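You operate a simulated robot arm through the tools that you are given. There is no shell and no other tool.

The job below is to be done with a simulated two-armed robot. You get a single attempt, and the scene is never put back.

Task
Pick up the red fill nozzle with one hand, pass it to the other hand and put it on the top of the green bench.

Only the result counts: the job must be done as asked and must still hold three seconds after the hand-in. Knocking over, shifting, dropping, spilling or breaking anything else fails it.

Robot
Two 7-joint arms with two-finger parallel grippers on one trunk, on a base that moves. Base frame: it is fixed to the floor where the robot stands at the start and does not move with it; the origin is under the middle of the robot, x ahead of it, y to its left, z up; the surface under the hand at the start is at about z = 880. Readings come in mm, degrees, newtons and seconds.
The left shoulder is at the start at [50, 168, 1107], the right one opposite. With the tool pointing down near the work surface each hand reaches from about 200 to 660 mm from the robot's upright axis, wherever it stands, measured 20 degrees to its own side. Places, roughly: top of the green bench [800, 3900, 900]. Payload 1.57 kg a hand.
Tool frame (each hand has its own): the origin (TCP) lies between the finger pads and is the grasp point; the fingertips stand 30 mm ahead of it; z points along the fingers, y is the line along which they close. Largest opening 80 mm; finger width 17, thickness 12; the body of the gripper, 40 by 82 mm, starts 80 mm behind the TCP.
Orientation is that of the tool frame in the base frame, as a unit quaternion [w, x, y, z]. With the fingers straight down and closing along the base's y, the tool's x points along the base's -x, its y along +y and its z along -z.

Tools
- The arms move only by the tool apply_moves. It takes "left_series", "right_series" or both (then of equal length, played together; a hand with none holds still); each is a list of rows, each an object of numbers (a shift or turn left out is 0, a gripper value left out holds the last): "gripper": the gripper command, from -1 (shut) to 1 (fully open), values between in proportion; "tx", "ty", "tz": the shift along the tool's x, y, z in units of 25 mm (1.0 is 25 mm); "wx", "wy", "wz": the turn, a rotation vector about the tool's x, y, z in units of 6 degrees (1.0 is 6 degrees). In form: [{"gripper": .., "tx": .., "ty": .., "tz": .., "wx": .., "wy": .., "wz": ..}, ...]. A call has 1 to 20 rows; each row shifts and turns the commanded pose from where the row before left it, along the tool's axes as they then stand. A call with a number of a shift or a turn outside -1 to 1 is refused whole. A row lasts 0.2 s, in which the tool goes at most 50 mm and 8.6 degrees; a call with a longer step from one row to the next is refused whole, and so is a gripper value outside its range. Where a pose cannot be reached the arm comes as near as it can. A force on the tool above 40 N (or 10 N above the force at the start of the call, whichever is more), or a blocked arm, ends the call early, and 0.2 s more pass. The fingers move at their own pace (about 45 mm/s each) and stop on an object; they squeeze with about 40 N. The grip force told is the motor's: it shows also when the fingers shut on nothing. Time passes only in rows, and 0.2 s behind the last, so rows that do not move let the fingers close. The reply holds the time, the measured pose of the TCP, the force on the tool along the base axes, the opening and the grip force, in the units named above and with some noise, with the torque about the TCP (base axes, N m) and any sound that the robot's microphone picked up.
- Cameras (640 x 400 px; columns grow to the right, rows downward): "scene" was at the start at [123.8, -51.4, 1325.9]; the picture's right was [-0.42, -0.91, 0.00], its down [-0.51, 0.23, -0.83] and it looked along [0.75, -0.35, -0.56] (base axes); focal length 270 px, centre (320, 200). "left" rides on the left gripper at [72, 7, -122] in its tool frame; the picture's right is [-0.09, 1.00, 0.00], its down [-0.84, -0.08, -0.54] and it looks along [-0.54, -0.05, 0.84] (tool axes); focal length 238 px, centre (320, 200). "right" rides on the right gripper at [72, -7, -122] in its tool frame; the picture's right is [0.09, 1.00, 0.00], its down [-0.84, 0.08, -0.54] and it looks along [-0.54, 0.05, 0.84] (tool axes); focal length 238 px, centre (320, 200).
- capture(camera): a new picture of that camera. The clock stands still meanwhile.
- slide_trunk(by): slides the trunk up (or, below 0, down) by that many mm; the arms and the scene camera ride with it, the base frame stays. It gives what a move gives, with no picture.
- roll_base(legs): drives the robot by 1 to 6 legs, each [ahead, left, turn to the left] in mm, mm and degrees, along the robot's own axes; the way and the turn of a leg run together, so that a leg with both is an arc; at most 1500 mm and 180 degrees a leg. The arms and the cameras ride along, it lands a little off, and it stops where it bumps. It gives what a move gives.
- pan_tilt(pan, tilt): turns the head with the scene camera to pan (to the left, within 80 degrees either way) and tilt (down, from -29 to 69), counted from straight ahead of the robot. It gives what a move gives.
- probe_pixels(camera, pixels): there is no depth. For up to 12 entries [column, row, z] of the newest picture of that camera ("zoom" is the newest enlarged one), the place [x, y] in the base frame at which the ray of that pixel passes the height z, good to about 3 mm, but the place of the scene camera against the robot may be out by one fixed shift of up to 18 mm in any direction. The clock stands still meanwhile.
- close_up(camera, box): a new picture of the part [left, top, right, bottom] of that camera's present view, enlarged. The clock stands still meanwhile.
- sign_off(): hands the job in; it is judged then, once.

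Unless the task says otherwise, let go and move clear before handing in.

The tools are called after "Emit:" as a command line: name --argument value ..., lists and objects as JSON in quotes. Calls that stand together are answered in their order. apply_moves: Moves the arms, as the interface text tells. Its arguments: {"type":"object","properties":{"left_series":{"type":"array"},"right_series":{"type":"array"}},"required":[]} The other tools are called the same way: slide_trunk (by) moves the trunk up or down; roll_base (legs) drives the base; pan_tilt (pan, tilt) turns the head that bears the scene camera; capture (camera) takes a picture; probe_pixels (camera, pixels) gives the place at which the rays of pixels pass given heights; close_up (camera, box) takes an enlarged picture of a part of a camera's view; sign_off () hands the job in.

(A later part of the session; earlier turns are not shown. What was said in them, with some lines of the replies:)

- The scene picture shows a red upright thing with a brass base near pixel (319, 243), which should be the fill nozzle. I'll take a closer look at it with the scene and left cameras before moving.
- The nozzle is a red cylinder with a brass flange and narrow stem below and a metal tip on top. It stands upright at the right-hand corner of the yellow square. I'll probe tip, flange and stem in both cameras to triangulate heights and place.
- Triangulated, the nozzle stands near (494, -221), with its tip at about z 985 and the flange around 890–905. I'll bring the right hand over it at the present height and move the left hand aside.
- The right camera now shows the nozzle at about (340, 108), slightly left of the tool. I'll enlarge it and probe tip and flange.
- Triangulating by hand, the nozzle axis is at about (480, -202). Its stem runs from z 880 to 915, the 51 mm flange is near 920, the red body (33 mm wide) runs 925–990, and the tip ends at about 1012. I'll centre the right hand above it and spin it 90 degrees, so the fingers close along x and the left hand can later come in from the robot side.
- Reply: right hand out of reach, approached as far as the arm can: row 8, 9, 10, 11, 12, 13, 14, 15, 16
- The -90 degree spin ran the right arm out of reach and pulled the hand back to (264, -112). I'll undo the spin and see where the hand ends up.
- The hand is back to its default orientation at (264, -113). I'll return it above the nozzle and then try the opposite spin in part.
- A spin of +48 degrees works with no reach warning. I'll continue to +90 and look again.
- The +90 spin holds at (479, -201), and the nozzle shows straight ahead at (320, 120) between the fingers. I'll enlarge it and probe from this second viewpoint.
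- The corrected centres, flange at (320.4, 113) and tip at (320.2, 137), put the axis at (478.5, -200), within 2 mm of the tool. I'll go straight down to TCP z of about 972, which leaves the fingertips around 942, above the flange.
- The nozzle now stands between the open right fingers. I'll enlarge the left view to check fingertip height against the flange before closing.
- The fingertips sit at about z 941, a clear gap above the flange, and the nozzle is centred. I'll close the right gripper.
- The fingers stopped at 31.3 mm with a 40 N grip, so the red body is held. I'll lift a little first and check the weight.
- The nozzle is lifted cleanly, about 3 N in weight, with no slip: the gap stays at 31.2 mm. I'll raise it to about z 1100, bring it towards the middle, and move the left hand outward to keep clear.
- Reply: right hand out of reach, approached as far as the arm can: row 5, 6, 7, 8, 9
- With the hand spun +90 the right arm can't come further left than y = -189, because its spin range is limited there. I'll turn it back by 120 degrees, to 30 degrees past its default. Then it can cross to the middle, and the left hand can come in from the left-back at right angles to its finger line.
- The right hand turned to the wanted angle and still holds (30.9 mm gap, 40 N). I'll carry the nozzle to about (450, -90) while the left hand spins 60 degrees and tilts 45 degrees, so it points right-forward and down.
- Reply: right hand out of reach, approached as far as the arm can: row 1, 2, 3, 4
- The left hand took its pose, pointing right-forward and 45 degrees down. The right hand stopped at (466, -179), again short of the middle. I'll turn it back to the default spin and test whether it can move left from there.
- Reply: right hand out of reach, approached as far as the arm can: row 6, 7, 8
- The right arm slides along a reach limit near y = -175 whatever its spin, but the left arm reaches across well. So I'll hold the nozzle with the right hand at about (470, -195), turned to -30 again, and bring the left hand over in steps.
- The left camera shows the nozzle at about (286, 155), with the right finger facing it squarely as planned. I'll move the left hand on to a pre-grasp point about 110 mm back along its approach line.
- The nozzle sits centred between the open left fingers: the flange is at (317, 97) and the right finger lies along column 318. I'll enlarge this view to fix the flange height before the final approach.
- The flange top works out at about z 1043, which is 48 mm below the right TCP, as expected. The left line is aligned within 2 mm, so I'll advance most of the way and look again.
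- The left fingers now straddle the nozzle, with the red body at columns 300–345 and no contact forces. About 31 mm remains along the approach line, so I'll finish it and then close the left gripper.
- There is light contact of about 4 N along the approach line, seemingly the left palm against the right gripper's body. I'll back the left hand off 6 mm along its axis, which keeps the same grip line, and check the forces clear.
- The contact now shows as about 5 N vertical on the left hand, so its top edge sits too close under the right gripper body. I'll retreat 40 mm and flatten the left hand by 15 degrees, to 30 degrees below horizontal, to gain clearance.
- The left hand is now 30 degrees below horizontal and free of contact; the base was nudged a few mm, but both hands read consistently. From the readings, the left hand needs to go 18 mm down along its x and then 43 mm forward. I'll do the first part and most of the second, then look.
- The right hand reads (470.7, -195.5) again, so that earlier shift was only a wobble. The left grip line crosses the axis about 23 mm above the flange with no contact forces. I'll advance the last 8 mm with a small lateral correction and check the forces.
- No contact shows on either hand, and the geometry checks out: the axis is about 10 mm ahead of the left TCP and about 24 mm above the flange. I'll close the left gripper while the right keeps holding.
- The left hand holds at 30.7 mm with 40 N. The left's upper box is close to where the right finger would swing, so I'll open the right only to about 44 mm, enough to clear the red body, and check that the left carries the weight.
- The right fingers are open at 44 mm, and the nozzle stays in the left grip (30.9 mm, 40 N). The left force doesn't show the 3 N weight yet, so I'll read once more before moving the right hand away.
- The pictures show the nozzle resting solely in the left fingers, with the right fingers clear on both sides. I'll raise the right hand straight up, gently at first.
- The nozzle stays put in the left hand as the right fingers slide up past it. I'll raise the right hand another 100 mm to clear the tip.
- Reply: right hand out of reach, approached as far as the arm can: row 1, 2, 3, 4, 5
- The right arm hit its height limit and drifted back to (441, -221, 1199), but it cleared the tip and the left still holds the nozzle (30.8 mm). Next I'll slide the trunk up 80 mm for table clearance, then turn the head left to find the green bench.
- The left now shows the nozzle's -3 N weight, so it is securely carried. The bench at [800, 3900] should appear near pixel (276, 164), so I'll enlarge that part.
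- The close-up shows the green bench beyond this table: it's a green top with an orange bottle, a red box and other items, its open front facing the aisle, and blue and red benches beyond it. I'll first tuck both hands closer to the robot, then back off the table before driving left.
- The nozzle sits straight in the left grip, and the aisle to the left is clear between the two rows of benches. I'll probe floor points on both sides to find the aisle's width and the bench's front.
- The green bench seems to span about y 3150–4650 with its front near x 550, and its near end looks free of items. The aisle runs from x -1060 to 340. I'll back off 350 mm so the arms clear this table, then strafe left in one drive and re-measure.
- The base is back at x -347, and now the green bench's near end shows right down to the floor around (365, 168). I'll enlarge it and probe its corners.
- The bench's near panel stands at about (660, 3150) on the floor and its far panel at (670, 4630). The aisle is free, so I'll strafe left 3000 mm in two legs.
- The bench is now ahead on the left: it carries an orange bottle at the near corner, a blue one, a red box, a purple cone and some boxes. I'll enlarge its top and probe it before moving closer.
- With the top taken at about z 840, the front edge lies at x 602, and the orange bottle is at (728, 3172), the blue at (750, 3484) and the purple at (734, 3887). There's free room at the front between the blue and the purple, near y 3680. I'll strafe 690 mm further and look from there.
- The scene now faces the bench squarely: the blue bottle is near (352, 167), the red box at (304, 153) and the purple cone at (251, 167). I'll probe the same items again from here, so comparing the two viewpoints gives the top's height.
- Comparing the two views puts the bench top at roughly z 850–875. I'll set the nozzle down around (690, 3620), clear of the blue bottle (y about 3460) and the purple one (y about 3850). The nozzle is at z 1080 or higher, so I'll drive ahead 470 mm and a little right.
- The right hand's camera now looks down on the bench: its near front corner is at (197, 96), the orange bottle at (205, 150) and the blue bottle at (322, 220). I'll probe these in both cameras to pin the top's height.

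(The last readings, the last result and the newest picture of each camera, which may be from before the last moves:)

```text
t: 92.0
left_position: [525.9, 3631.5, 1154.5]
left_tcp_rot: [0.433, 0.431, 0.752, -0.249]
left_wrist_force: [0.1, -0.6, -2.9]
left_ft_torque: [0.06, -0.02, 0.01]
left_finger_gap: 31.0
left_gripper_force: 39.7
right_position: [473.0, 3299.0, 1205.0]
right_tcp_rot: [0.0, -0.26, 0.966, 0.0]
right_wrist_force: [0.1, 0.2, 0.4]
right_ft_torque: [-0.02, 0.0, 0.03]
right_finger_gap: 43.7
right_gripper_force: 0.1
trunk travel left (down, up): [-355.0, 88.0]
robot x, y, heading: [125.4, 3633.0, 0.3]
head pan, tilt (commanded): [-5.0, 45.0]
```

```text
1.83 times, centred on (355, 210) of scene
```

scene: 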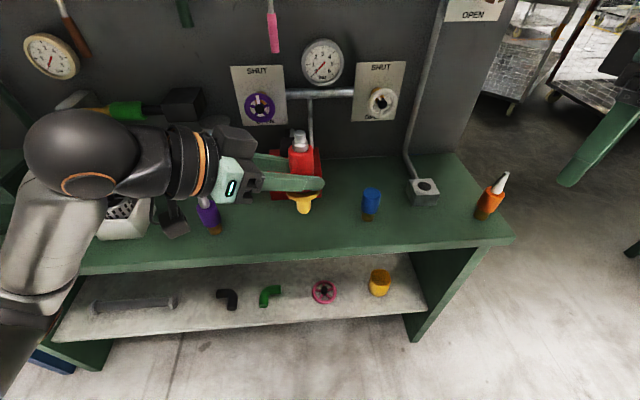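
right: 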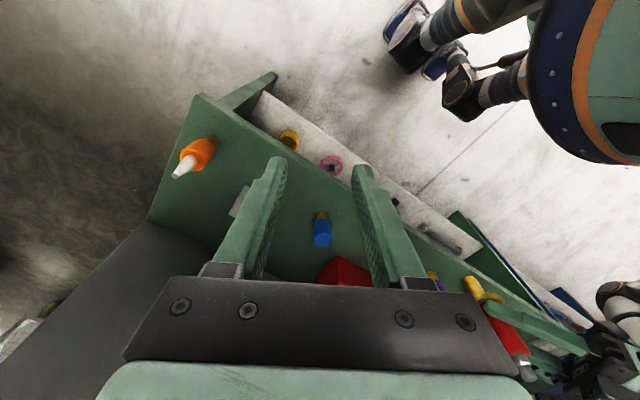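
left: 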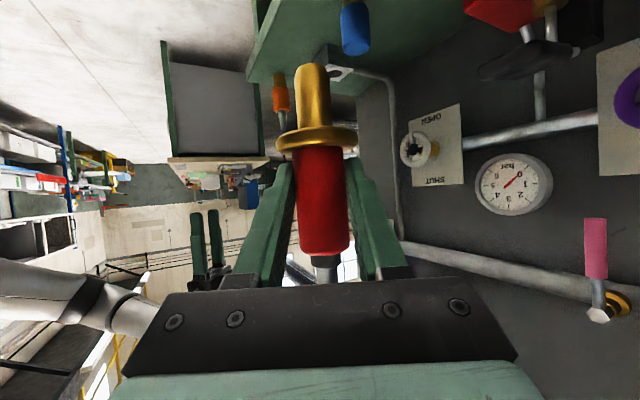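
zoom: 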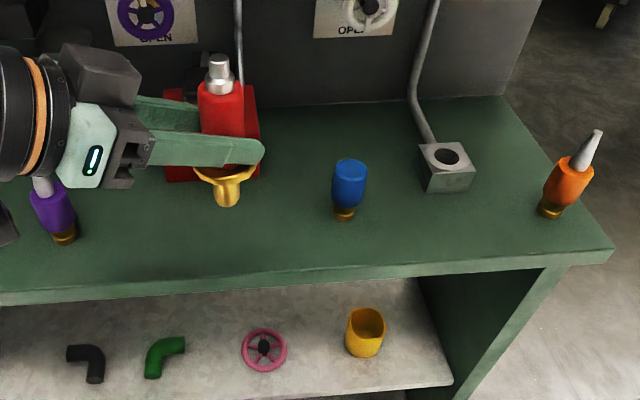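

After correcting for the scene camera's shift, both cameras agree on a bench top near z 855 with its front edge at about x 608. The blue bottle is at (693, 3458), the purple at (677, 3849) and the red box front at x 780. I'll extend the left arm 156 mm forward at this height, to stand over about (687, 3622).

Emit:
apply_moves --left_series '[{"gripper": -1, "tx": -0.223, "ty": 0.772, "tz": 0.386}, {"tx": -0.223, "ty": 0.772, "tz": 0.386}, {"tx": -0.223, "ty": 0.772, "tz": 0.386}, {"tx": -0.223, "ty": 0.772, "tz": 0.386}, {"tx": -0.223, "ty": 0.772, "tz": 0.386}, {"tx": -0.223, "ty": 0.772, "tz": 0.386}, {"tx": -0.223, "ty": 0.772, "tz": 0.386}, {}]'

Emit:
capture --camera "scene"

Emit:
capture --camera "left"

```text
t: 93.8
left_position: [685.0, 3632.7, 1154.7]
left_tcp_rot: [0.433, 0.431, 0.751, -0.249]
left_wrist_force: [0.5, -0.9, -2.7]
left_ft_torque: [0.05, 0.0, -0.01]
left_finger_gap: 30.8
left_gripper_force: 39.4
right_position: [473.4, 3298.8, 1203.7]
right_tcp_rot: [0.001, -0.26, 0.966, 0.001]
right_wrist_force: [0.6, 0.4, 0.1]
right_ft_torque: [-0.02, 0.03, 0.0]
right_finger_gap: 43.8
right_gripper_force: 0.1
trunk travel left (down, up): [-355.0, 88.0]
robot x, y, heading: [129.2, 3632.1, 0.2]
head pan, tilt (commanded): [-5.0, 45.0]
```

```text
taken
```

scene: 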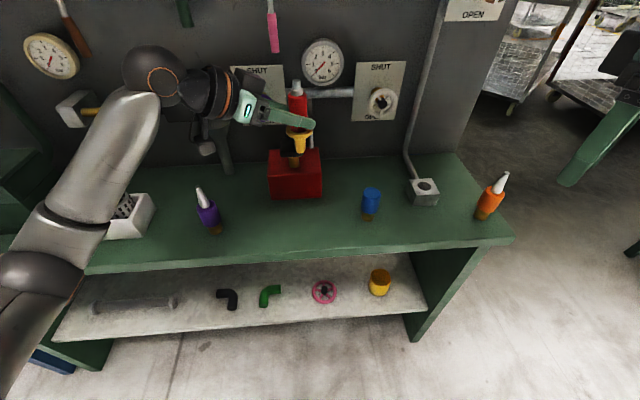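

```text
taken
```

left: 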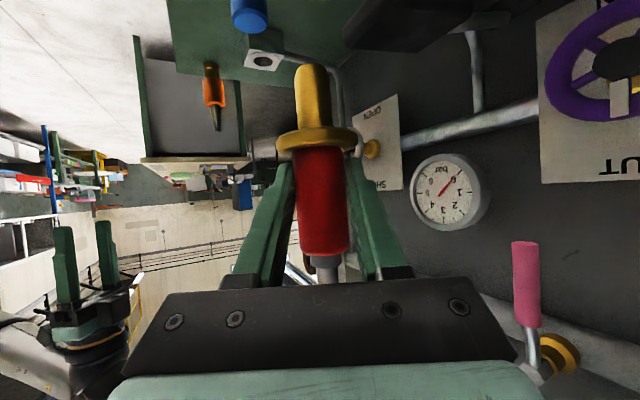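

The nozzle stands over about (689, 3625), with the purple bottle, red box and blue bottle all clearly off to the sides. Everything that sits low stays in front of the bench edge, so I'll lower the trunk 190 mm. That should leave the stem about 35 mm above the top.

Emit:
slide_trunk --by -190

Emit:
capture --camera "scene"

Emit:
capture --camera "left"

Emit:
capture --camera "right"

```text
t: 95.3
left_position: [680.6, 3631.6, 1022.6]
left_tcp_rot: [0.455, 0.432, 0.736, -0.253]
left_wrist_force: [-18.1, 8.2, 9.9]
left_ft_torque: [0.07, -0.04, 0.06]
left_finger_gap: 31.1
left_gripper_force: 40.3
right_position: [470.4, 3302.2, 1053.5]
right_tcp_rot: [0.002, -0.26, 0.966, -0.001]
right_wrist_force: [-0.2, 0.6, 0.5]
right_ft_torque: [-0.02, 0.01, -0.04]
right_finger_gap: 43.7
right_gripper_force: 0.1
trunk travel left (down, up): [-203.0, 240.0]
robot x, y, heading: [130.5, 3630.1, 0.5]
head pan, tilt (commanded): [-5.0, 45.0]
stopped: the force on the tool passed its limit at 48 N (the readings are from after the stop); the commanded pose is now the measured one
```

```text
taken
```

scene: 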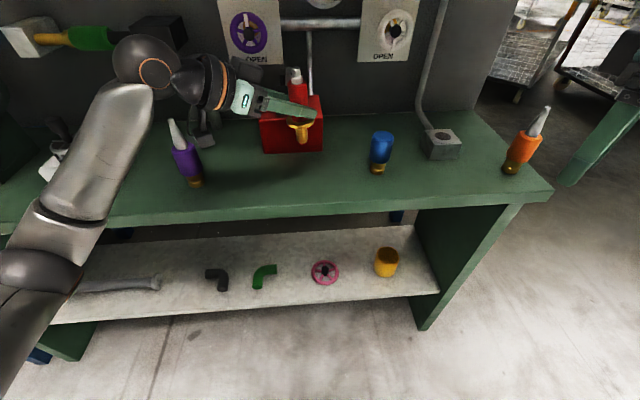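

```text
taken
```

left: 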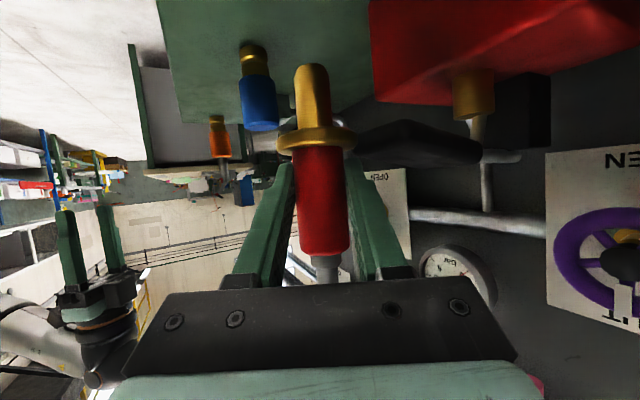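

```text
taken
```

right: 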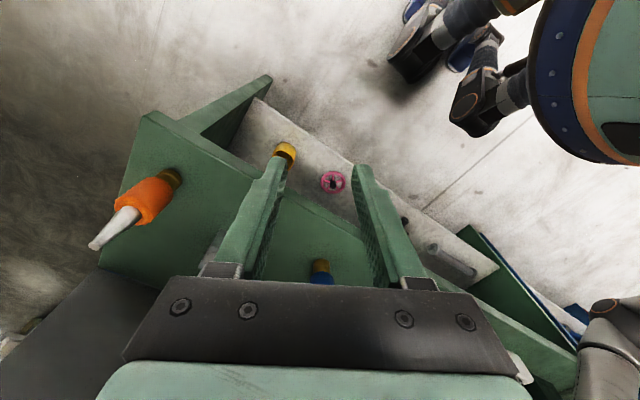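

Lowering stopped on a 48 N contact, with force on the left hand towards -x. The left view shows a dark lever on the red box's brass neck around (420, 140), right beside the fingers. I'll raise the trunk back at once and check whether anything moved.

Emit:
slide_trunk --by 152

Emit:
capture --camera "scene"

Emit:
capture --camera "left"

Emit:
close_up --camera "scene" --box '[180, 60, 400, 240]'

```text
t: 97.1
left_position: [684.1, 3631.2, 1170.4]
left_tcp_rot: [0.452, 0.431, 0.739, -0.252]
left_wrist_force: [-0.8, -0.1, -2.6]
left_ft_torque: [0.03, 0.05, 0.01]
left_finger_gap: 31.0
left_gripper_force: 39.8
right_position: [474.3, 3299.4, 1204.6]
right_tcp_rot: [0.001, -0.259, 0.966, 0.0]
right_wrist_force: [0.1, 0.1, -0.1]
right_ft_torque: [0.0, -0.01, 0.03]
right_finger_gap: 44.1
right_gripper_force: 0.1
trunk travel left (down, up): [-355.0, 88.0]
robot x, y, heading: [126.7, 3632.0, -0.0]
head pan, tilt (commanded): [-5.0, 45.0]
```

```text
taken
```

scene: 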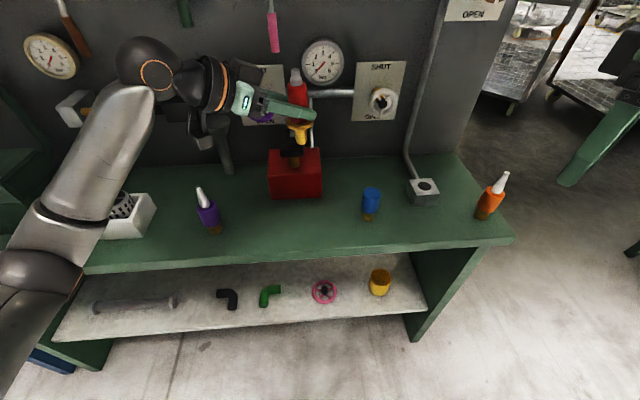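

```text
taken
```

left: 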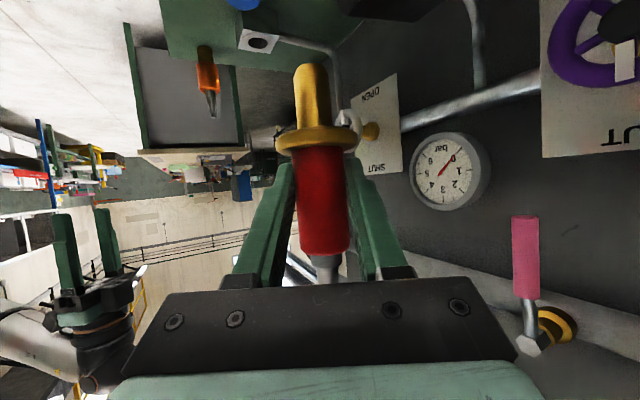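

```text
2.22 times, centred on (290, 150) of scene
```

zoom: 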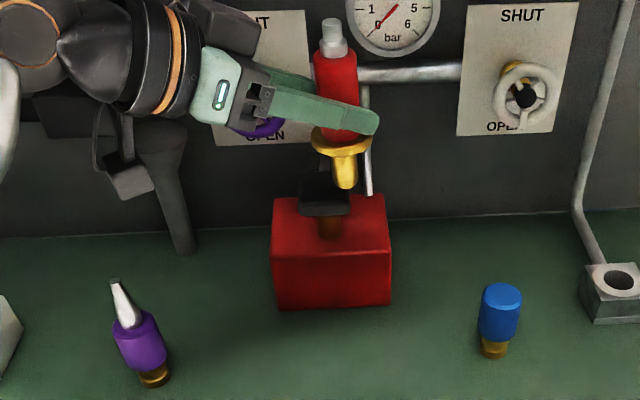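

The red box stands where it was, with its lower corners at (270, 199) and (322, 197) as before. So the fingers only pressed on the top of its lever, which reaches forward to about x 715 at y 3620–3650. I'll put the nozzle down instead between the blue and orange bottles, and I'll probe that area first.

Emit:
probe_pixels --camera "scene" --pixels '[[370, 219, 855], [408, 203, 855], [438, 205, 855], [480, 217, 855], [420, 243, 855], [268, 199, 855], [322, 197, 855], [216, 234, 855], [505, 237, 855], [345, 247, 855]]'

Emit:
close_up --camera "scene" --box '[330, 140, 530, 260]'

```text
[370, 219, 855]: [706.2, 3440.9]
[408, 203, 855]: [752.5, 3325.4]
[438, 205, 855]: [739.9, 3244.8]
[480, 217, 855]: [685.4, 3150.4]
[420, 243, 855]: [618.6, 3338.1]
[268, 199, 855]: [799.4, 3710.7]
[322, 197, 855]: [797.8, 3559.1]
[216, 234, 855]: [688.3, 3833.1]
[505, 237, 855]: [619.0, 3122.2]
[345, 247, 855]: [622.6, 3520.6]
```

```text
3.20 times, centred on (430, 200) of scene
```

zoom: 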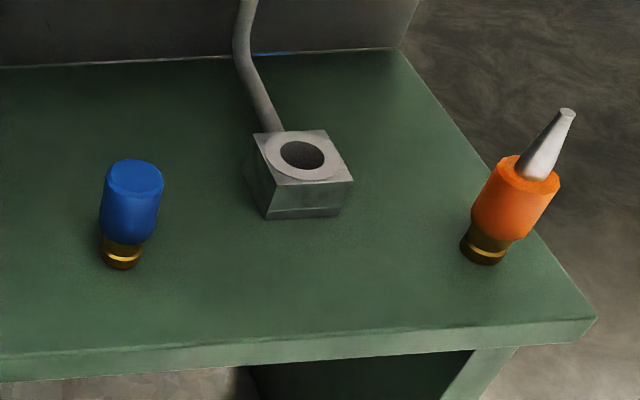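

The spot near (650, 3330) is free: corrected positions are blue at (695, 3459), the grey block's front at x 733, orange at (674, 3168) and the front edge at x 608. I'll level the nozzle by undoing the 2.4 degree tilt, then move the base 38 mm back and 294 mm right at this safe height.

Emit:
apply_moves --left_series '[{"gripper": -1, "wy": 0.4}, {}]'

Emit:
roll_base --legs '[[-38, -294, 0]]'

Emit:
capture --camera "scene"

Emit:
capture --camera "left"

```text
t: 97.7
left_position: [685.6, 3631.3, 1170.5]
left_tcp_rot: [0.436, 0.436, 0.749, -0.243]
left_wrist_force: [-0.7, 0.2, -2.7]
left_ft_torque: [0.01, -0.02, 0.0]
left_finger_gap: 31.0
left_gripper_force: 39.8
right_position: [473.9, 3300.1, 1205.1]
right_tcp_rot: [0.001, -0.259, 0.966, 0.0]
right_wrist_force: [-0.1, -0.2, 0.4]
right_ft_torque: [-0.04, 0.02, 0.02]
right_finger_gap: 43.9
right_gripper_force: 0.0
trunk travel left (down, up): [-355.0, 88.0]
robot x, y, heading: [127.1, 3627.8, -0.0]
head pan, tilt (commanded): [-5.0, 45.0]
```

```text
t: 100.8
left_position: [647.8, 3339.8, 1170.8]
left_tcp_rot: [0.436, 0.435, 0.749, -0.242]
left_wrist_force: [-0.3, 0.4, -2.7]
left_ft_torque: [0.06, 0.05, 0.01]
left_finger_gap: 31.1
left_gripper_force: 40.1
right_position: [438.4, 3007.2, 1204.9]
right_tcp_rot: [0.001, -0.262, 0.965, 0.001]
right_wrist_force: [-0.9, -0.3, 0.2]
right_ft_torque: [0.02, 0.0, 0.0]
right_finger_gap: 44.0
right_gripper_force: 0.0
trunk travel left (down, up): [-355.0, 88.0]
robot x, y, heading: [94.0, 3340.3, 0.2]
head pan, tilt (commanded): [-5.0, 45.0]
```

```text
taken
```

scene: 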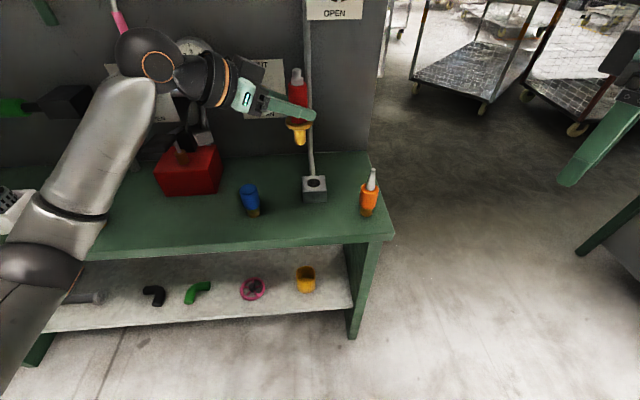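

```text
taken
```

left: 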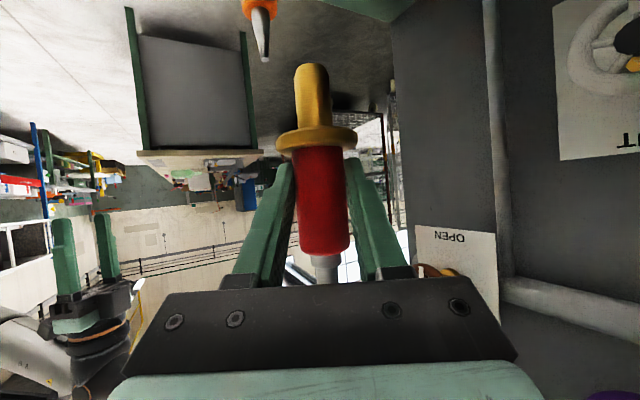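

The nozzle axis is now over (652, 3333), with only a 1 degree roll left to undo. I'll correct that and lower the trunk 180 mm, which should leave about 60 mm to the bench.

Emit:
apply_moves --left_series '[{"gripper": -1, "wz": -0.19}, {}]'

Emit:
slide_trunk --by -180

Emit:
capture --camera "scene"

Emit:
capture --camera "left"

Emit:
capture --camera "right"

```text
t: 101.4
left_position: [647.5, 3340.7, 1171.4]
left_tcp_rot: [0.434, 0.427, 0.754, -0.246]
left_wrist_force: [0.4, -0.2, -3.3]
left_ft_torque: [0.04, 0.01, 0.01]
left_finger_gap: 31.0
left_gripper_force: 40.1
right_position: [438.4, 3006.0, 1203.1]
right_tcp_rot: [0.001, -0.26, 0.965, 0.0]
right_wrist_force: [0.4, -0.4, -0.6]
right_ft_torque: [-0.01, 0.01, 0.02]
right_finger_gap: 43.8
right_gripper_force: 0.1
trunk travel left (down, up): [-355.0, 88.0]
robot x, y, heading: [92.7, 3335.8, 0.3]
head pan, tilt (commanded): [-5.0, 45.0]
```

```text
t: 103.4
left_position: [647.8, 3338.8, 990.9]
left_tcp_rot: [0.435, 0.427, 0.754, -0.246]
left_wrist_force: [-0.2, 0.5, -2.7]
left_ft_torque: [0.02, 0.0, -0.02]
left_finger_gap: 30.9
left_gripper_force: 39.8
right_position: [437.6, 3007.3, 1025.3]
right_tcp_rot: [0.001, -0.261, 0.965, 0.0]
right_wrist_force: [0.3, -0.2, 0.8]
right_ft_torque: [0.0, 0.02, 0.01]
right_finger_gap: 44.1
right_gripper_force: 0.0
trunk travel left (down, up): [-175.0, 268.0]
robot x, y, heading: [88.2, 3335.7, 0.4]
head pan, tilt (commanded): [-5.0, 45.0]
```

```text
taken
```

scene: 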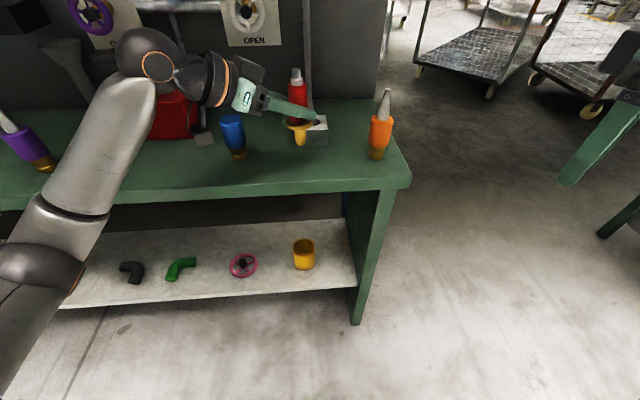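

```text
taken
```

left: 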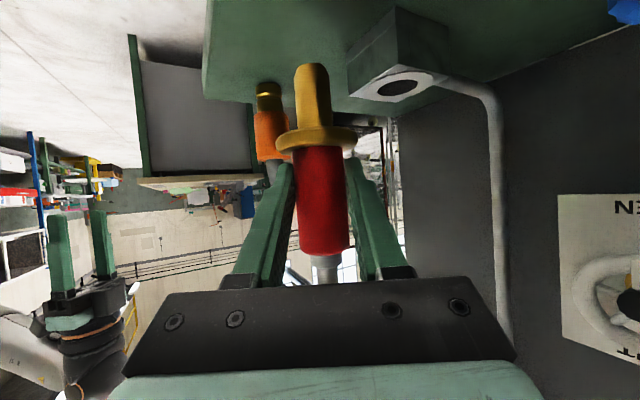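

```text
taken
```

right: 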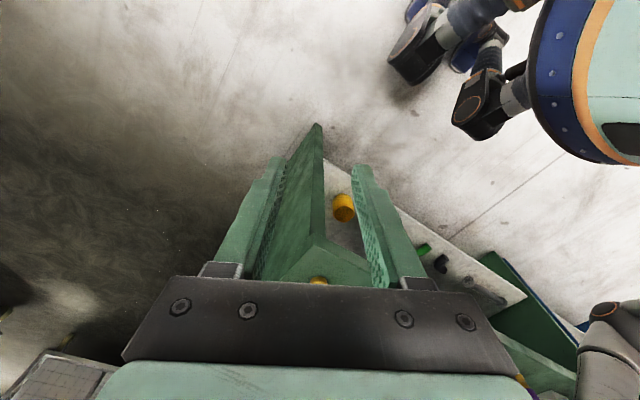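

Lowering went freely, with forces at just the weight, and the left TCP is at z 991. I'll enlarge both views to judge the gap under the stem and the spacing to the grey block.

Emit:
close_up --camera "scene" --box '[210, 60, 420, 200]'

Emit:
close_up --camera "left" --box '[200, 20, 480, 200]'

Emit:
probe_pixels --camera "left" --pixels '[[262, 88, 850], [262, 88, 865], [350, 97, 850], [350, 97, 865], [203, 95, 850], [203, 95, 865]]'

```text
2.86 times, centred on (315, 130) of scene
```

zoom: 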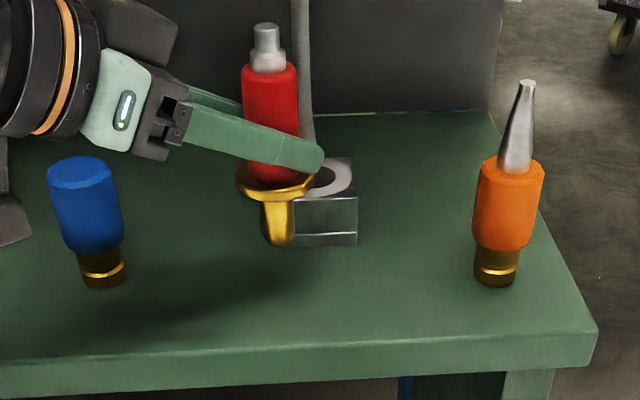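

```text
2.22 times, centred on (340, 110) of left
```

zoom: 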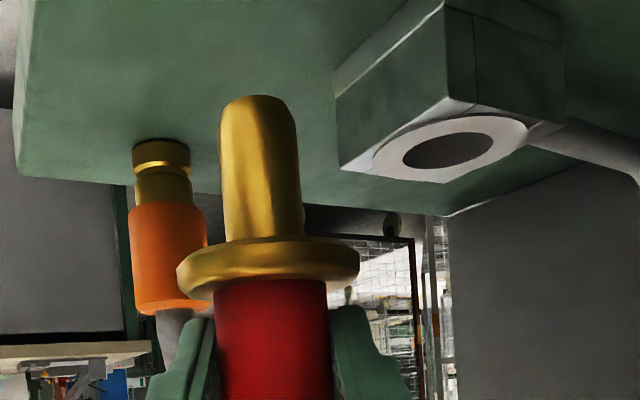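

```text
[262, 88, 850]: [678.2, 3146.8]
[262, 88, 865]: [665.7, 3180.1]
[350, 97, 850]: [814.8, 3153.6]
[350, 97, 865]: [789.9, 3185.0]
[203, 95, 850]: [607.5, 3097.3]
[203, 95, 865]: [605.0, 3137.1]
```

The stem hangs clear over free green surface, with the grey block behind it and the orange bottle well to the side. The orange base agrees with a top at about z 857, so about 60 mm remains. I'll lower 45 mm more, then finish in small steps watching the force.

Emit:
slide_trunk --by -45

Emit:
close_up --camera "scene" --box '[210, 40, 420, 180]'

Emit:
close_up --camera "left" --box '[200, 20, 480, 200]'

```text
t: 104.3
left_position: [647.8, 3339.9, 947.0]
left_tcp_rot: [0.435, 0.427, 0.754, -0.246]
left_wrist_force: [-0.5, -0.1, -2.9]
left_ft_torque: [0.03, 0.05, -0.01]
left_finger_gap: 31.0
left_gripper_force: 40.5
right_position: [439.2, 3007.2, 980.3]
right_tcp_rot: [0.001, -0.26, 0.966, 0.0]
right_wrist_force: [-0.4, -0.1, -0.2]
right_ft_torque: [0.01, -0.03, 0.02]
right_finger_gap: 43.9
right_gripper_force: 0.1
trunk travel left (down, up): [-130.0, 313.0]
robot x, y, heading: [91.5, 3338.4, 0.3]
head pan, tilt (commanded): [-5.0, 45.0]
```

```text
2.86 times, centred on (315, 110) of scene
```

zoom: 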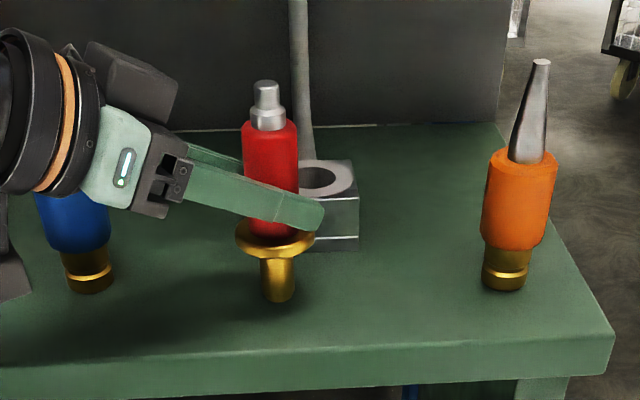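

```text
2.22 times, centred on (340, 110) of left
```

zoom: 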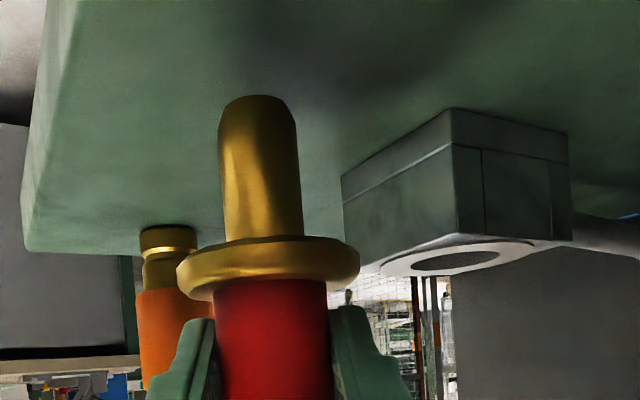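

About 16 mm should remain, and forces still show only the weight. I'll lower in small trunk steps until the stem touches.

Emit:
slide_trunk --by -10

Emit:
close_up --camera "scene" --box '[250, 60, 370, 160]'

```text
t: 104.9
left_position: [646.9, 3340.2, 935.1]
left_tcp_rot: [0.434, 0.428, 0.753, -0.247]
left_wrist_force: [-0.3, -0.6, -3.0]
left_ft_torque: [0.03, 0.02, 0.01]
left_finger_gap: 30.8
left_gripper_force: 39.7
right_position: [437.7, 3007.3, 969.9]
right_tcp_rot: [0.001, -0.261, 0.965, 0.001]
right_wrist_force: [0.0, -0.3, 0.2]
right_ft_torque: [0.02, -0.01, -0.01]
right_finger_gap: 44.2
right_gripper_force: 0.1
trunk travel left (down, up): [-120.0, 323.0]
robot x, y, heading: [92.3, 3337.8, 0.3]
head pan, tilt (commanded): [-5.0, 45.0]
```

```text
4.00 times, centred on (310, 110) of scene
```

zoom: 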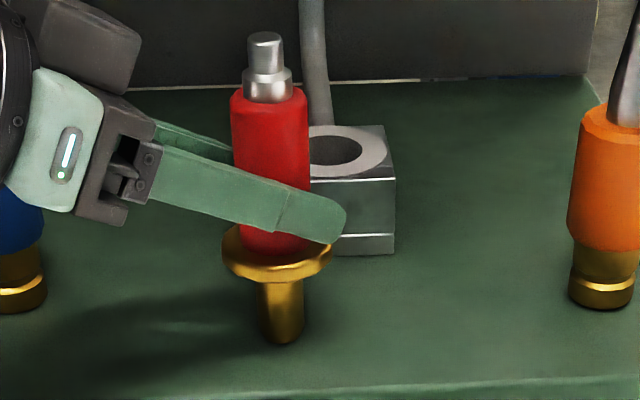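

No touch yet at TCP z 935. I'll step down 4 mm at a time.

Emit:
slide_trunk --by -4

```text
t: 105.4
left_position: [647.9, 3339.5, 932.8]
left_tcp_rot: [0.436, 0.428, 0.752, -0.248]
left_wrist_force: [0.0, 1.1, 4.3]
left_ft_torque: [0.06, -0.01, -0.01]
left_finger_gap: 30.8
left_gripper_force: 40.2
right_position: [437.5, 3008.3, 967.2]
right_tcp_rot: [0.001, -0.261, 0.965, -0.001]
right_wrist_force: [-0.1, -0.4, -0.2]
right_ft_torque: [0.02, -0.04, 0.01]
right_finger_gap: 43.9
right_gripper_force: 0.1
trunk travel left (down, up): [-116.0, 327.0]
robot x, y, heading: [93.9, 3335.6, 0.7]
head pan, tilt (commanded): [-5.0, 45.0]
```

The force changed from -3.0 to +4.3 N, so the stem now stands on the bench at TCP z of about 933, which puts the top near z 859. Before opening, I'll check it stands straight and see what's around the fingers.

Emit:
close_up --camera "scene" --box '[250, 60, 370, 160]'

Emit:
capture --camera "left"

Emit:
capture --camera "scene"

```text
4.00 times, centred on (310, 110) of scene
```

zoom: 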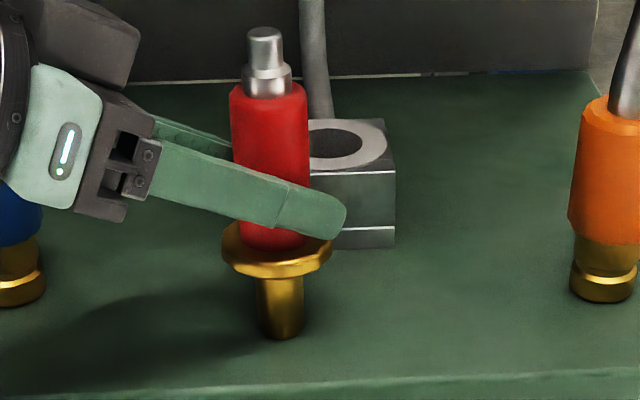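

```text
taken
```

left: 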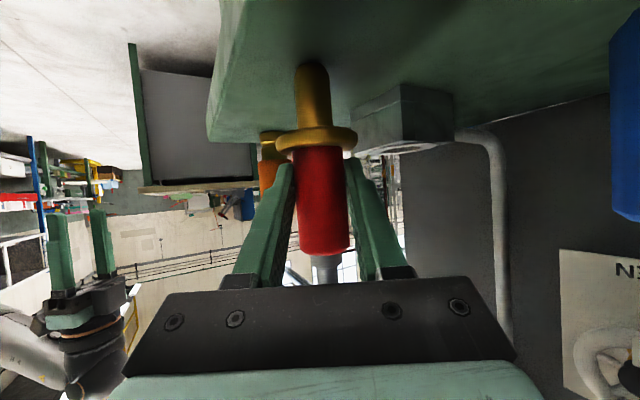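

```text
taken
```

scene: 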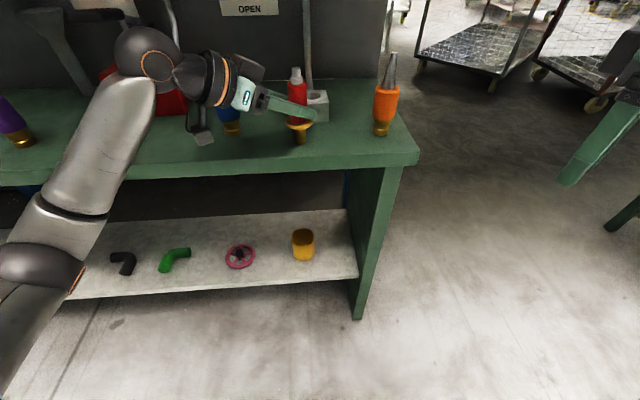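

The nozzle stands upright on the green top with room around it. I'll ease off the small push by raising 1 mm, then open the left gripper partly.

Emit:
slide_trunk --by 1

Emit:
apply_moves --left_series '[{"gripper": -0.1}, {"gripper": 0.1}, {"gripper": 0.3}, {"gripper": 0.5}, {"gripper": 0.5}, {"gripper": 0.5}]'

Emit:
close_up --camera "scene" --box '[250, 60, 370, 160]'

Emit:
capture --camera "left"

```text
t: 105.9
left_position: [648.4, 3339.8, 934.0]
left_tcp_rot: [0.435, 0.428, 0.753, -0.246]
left_wrist_force: [1.4, 0.1, 5.5]
left_ft_torque: [0.0, -0.13, 0.0]
left_finger_gap: 30.7
left_gripper_force: 40.1
right_position: [437.9, 3008.6, 965.9]
right_tcp_rot: [0.001, -0.261, 0.965, 0.0]
right_wrist_force: [-0.1, 0.3, 0.0]
right_ft_torque: [0.01, -0.02, 0.01]
right_finger_gap: 44.1
right_gripper_force: 0.0
trunk travel left (down, up): [-117.0, 326.0]
robot x, y, heading: [88.0, 3337.9, 0.5]
head pan, tilt (commanded): [-5.0, 45.0]
```

```text
t: 107.3
left_position: [647.9, 3339.8, 932.6]
left_tcp_rot: [0.434, 0.427, 0.754, -0.246]
left_wrist_force: [0.2, 0.1, 0.0]
left_ft_torque: [-0.01, 0.03, -0.03]
left_finger_gap: 59.8
left_gripper_force: 0.0
right_position: [436.2, 3007.7, 966.2]
right_tcp_rot: [0.002, -0.26, 0.966, 0.0]
right_wrist_force: [-0.4, 0.3, 0.2]
right_ft_torque: [-0.01, 0.01, -0.02]
right_finger_gap: 44.0
right_gripper_force: 0.1
trunk travel left (down, up): [-117.0, 326.0]
robot x, y, heading: [92.9, 3337.5, 0.3]
head pan, tilt (commanded): [-5.0, 45.0]
```

```text
4.00 times, centred on (310, 110) of scene
```

zoom: 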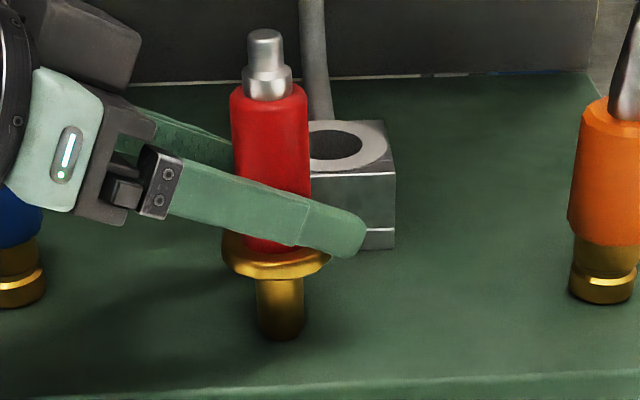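

```text
taken
```

left: 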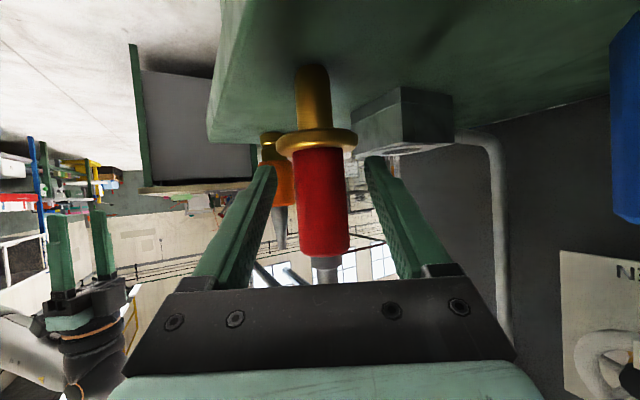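

The left hand let go (59.8 mm gap, zero force) and the nozzle stands by itself. I'll withdraw the left hand back and up along its own axis, slowly at first.

Emit:
apply_moves --left_series '[{"gripper": 0.5, "tz": -0.4}, {"tz": -0.6}, {"tz": -0.8}, {"tz": -0.8}, {"tz": -0.8}, {"tz": -0.8}, {}]'

Emit:
capture --camera "scene"

Emit:
capture --camera "left"

```text
t: 108.9
left_position: [600.6, 3417.1, 985.4]
left_tcp_rot: [0.434, 0.427, 0.754, -0.246]
left_wrist_force: [0.2, 0.6, 0.8]
left_ft_torque: [-0.01, -0.03, 0.01]
left_finger_gap: 59.9
left_gripper_force: 0.1
right_position: [438.2, 3007.1, 966.1]
right_tcp_rot: [0.001, -0.26, 0.965, 0.0]
right_wrist_force: [-0.2, 0.4, -0.6]
right_ft_torque: [0.0, -0.01, -0.03]
right_finger_gap: 44.2
right_gripper_force: 0.0
trunk travel left (down, up): [-117.0, 326.0]
robot x, y, heading: [92.0, 3338.5, 0.5]
head pan, tilt (commanded): [-5.0, 45.0]
```

```text
taken
```

scene: 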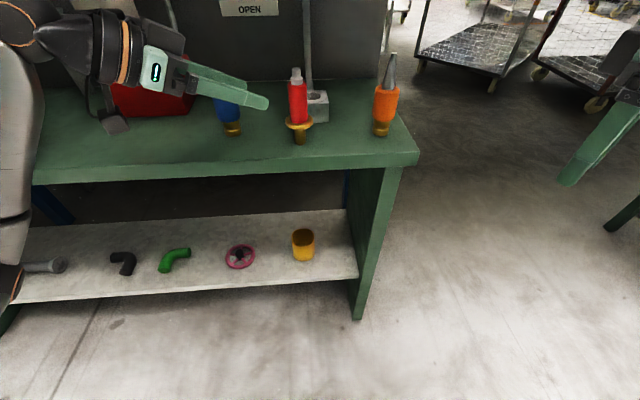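

```text
taken
```

left: 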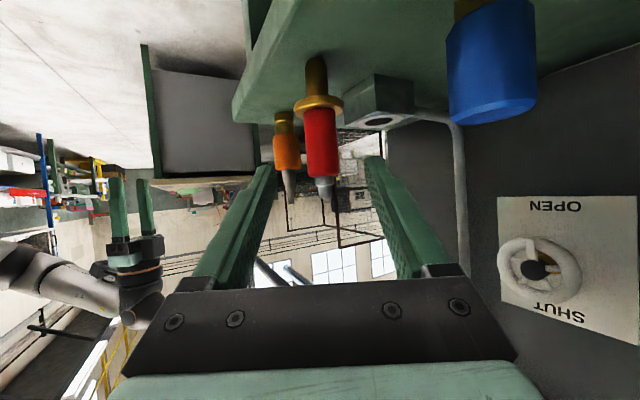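

The nozzle stands alone on the bench at (298, 105), and the left hand is clear at z 985. I'll raise the trunk 150 mm and back the base off so both hands are well away.

Emit:
slide_trunk --by 150

Emit:
roll_base --legs '[[-300, 0, 0]]'

Emit:
pan_tilt --pan 5 --tilt 35

Emit:
capture --camera "scene"

Emit:
close_up --camera "scene" --box '[200, 100, 440, 250]'

```text
t: 110.7
left_position: [600.9, 3418.5, 1135.0]
left_tcp_rot: [0.435, 0.427, 0.754, -0.246]
left_wrist_force: [0.3, -0.2, 0.2]
left_ft_torque: [-0.01, 0.0, 0.0]
left_finger_gap: 60.2
left_gripper_force: 0.1
right_position: [438.3, 3006.8, 1117.2]
right_tcp_rot: [0.001, -0.261, 0.965, 0.0]
right_wrist_force: [0.0, -0.1, -0.2]
right_ft_torque: [-0.03, -0.03, 0.01]
right_finger_gap: 44.0
right_gripper_force: 0.0
trunk travel left (down, up): [-267.0, 176.0]
robot x, y, heading: [92.1, 3337.5, 0.2]
head pan, tilt (commanded): [-5.0, 45.0]
```

```text
t: 112.7
left_position: [301.2, 3415.8, 1135.8]
left_tcp_rot: [0.434, 0.428, 0.754, -0.246]
left_wrist_force: [-0.1, 0.1, 0.7]
left_ft_torque: [0.01, 0.0, -0.01]
left_finger_gap: 59.9
left_gripper_force: 0.0
right_position: [139.3, 3006.1, 1116.4]
right_tcp_rot: [0.002, -0.26, 0.965, 0.0]
right_wrist_force: [1.0, 0.8, 0.9]
right_ft_torque: [0.04, 0.03, 0.0]
right_finger_gap: 44.0
right_gripper_force: 0.0
trunk travel left (down, up): [-267.0, 176.0]
robot x, y, heading: [-203.8, 3334.6, 0.5]
head pan, tilt (commanded): [-5.0, 45.0]
```

```text
t: 113.4
left_position: [301.7, 3415.7, 1135.3]
left_tcp_rot: [0.435, 0.427, 0.754, -0.246]
left_wrist_force: [0.2, 0.5, 0.1]
left_ft_torque: [0.0, -0.01, 0.01]
left_finger_gap: 59.9
left_gripper_force: 0.0
right_position: [140.2, 3005.4, 1115.7]
right_tcp_rot: [0.001, -0.261, 0.965, -0.001]
right_wrist_force: [0.2, 1.3, -0.2]
right_ft_torque: [0.01, 0.01, -0.02]
right_finger_gap: 44.1
right_gripper_force: 0.0
trunk travel left (down, up): [-267.0, 176.0]
robot x, y, heading: [-209.7, 3335.2, 0.2]
head pan, tilt (commanded): [5.0, 35.0]
```

```text
taken
```

scene: 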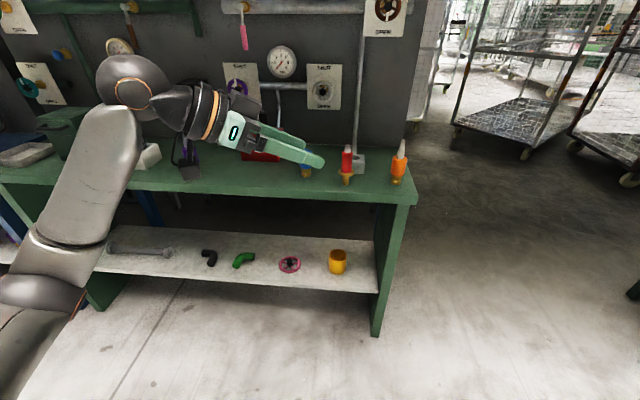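

```text
2.67 times, centred on (320, 175) of scene
```

zoom: 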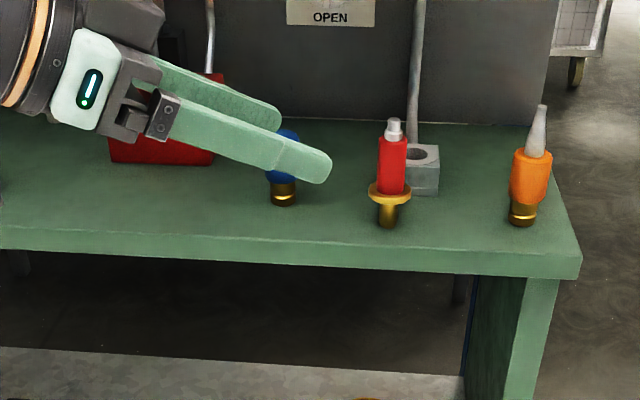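

The nozzle has stood upright on the green bench for several seconds, at (390, 180) in the close-up. The bottles and other items around it are in place, and both hands are open and well clear. I'll hand the job in.

Emit:
sign_off

```text
The job is handed in.
```

The red fill nozzle is standing upright on the green bench, near its right-hand end between the blue and orange bottles. I have handed the job in. When I last looked, a few seconds after letting go, it was still standing and both hands were open and well clear.

The right hand picked the nozzle up, passed it to the left hand above the first table, and the left hand set it down on the bench.

**Contact on the way:** my first try at setting it down was further along the bench, and it stopped on a 48 N contact. I think the left fingers pressed on the lever on top of the red box. I lifted off straight away, and in the picture taken right after, the box stood where it had before, with no visible change. I then moved to the clear spot instead.
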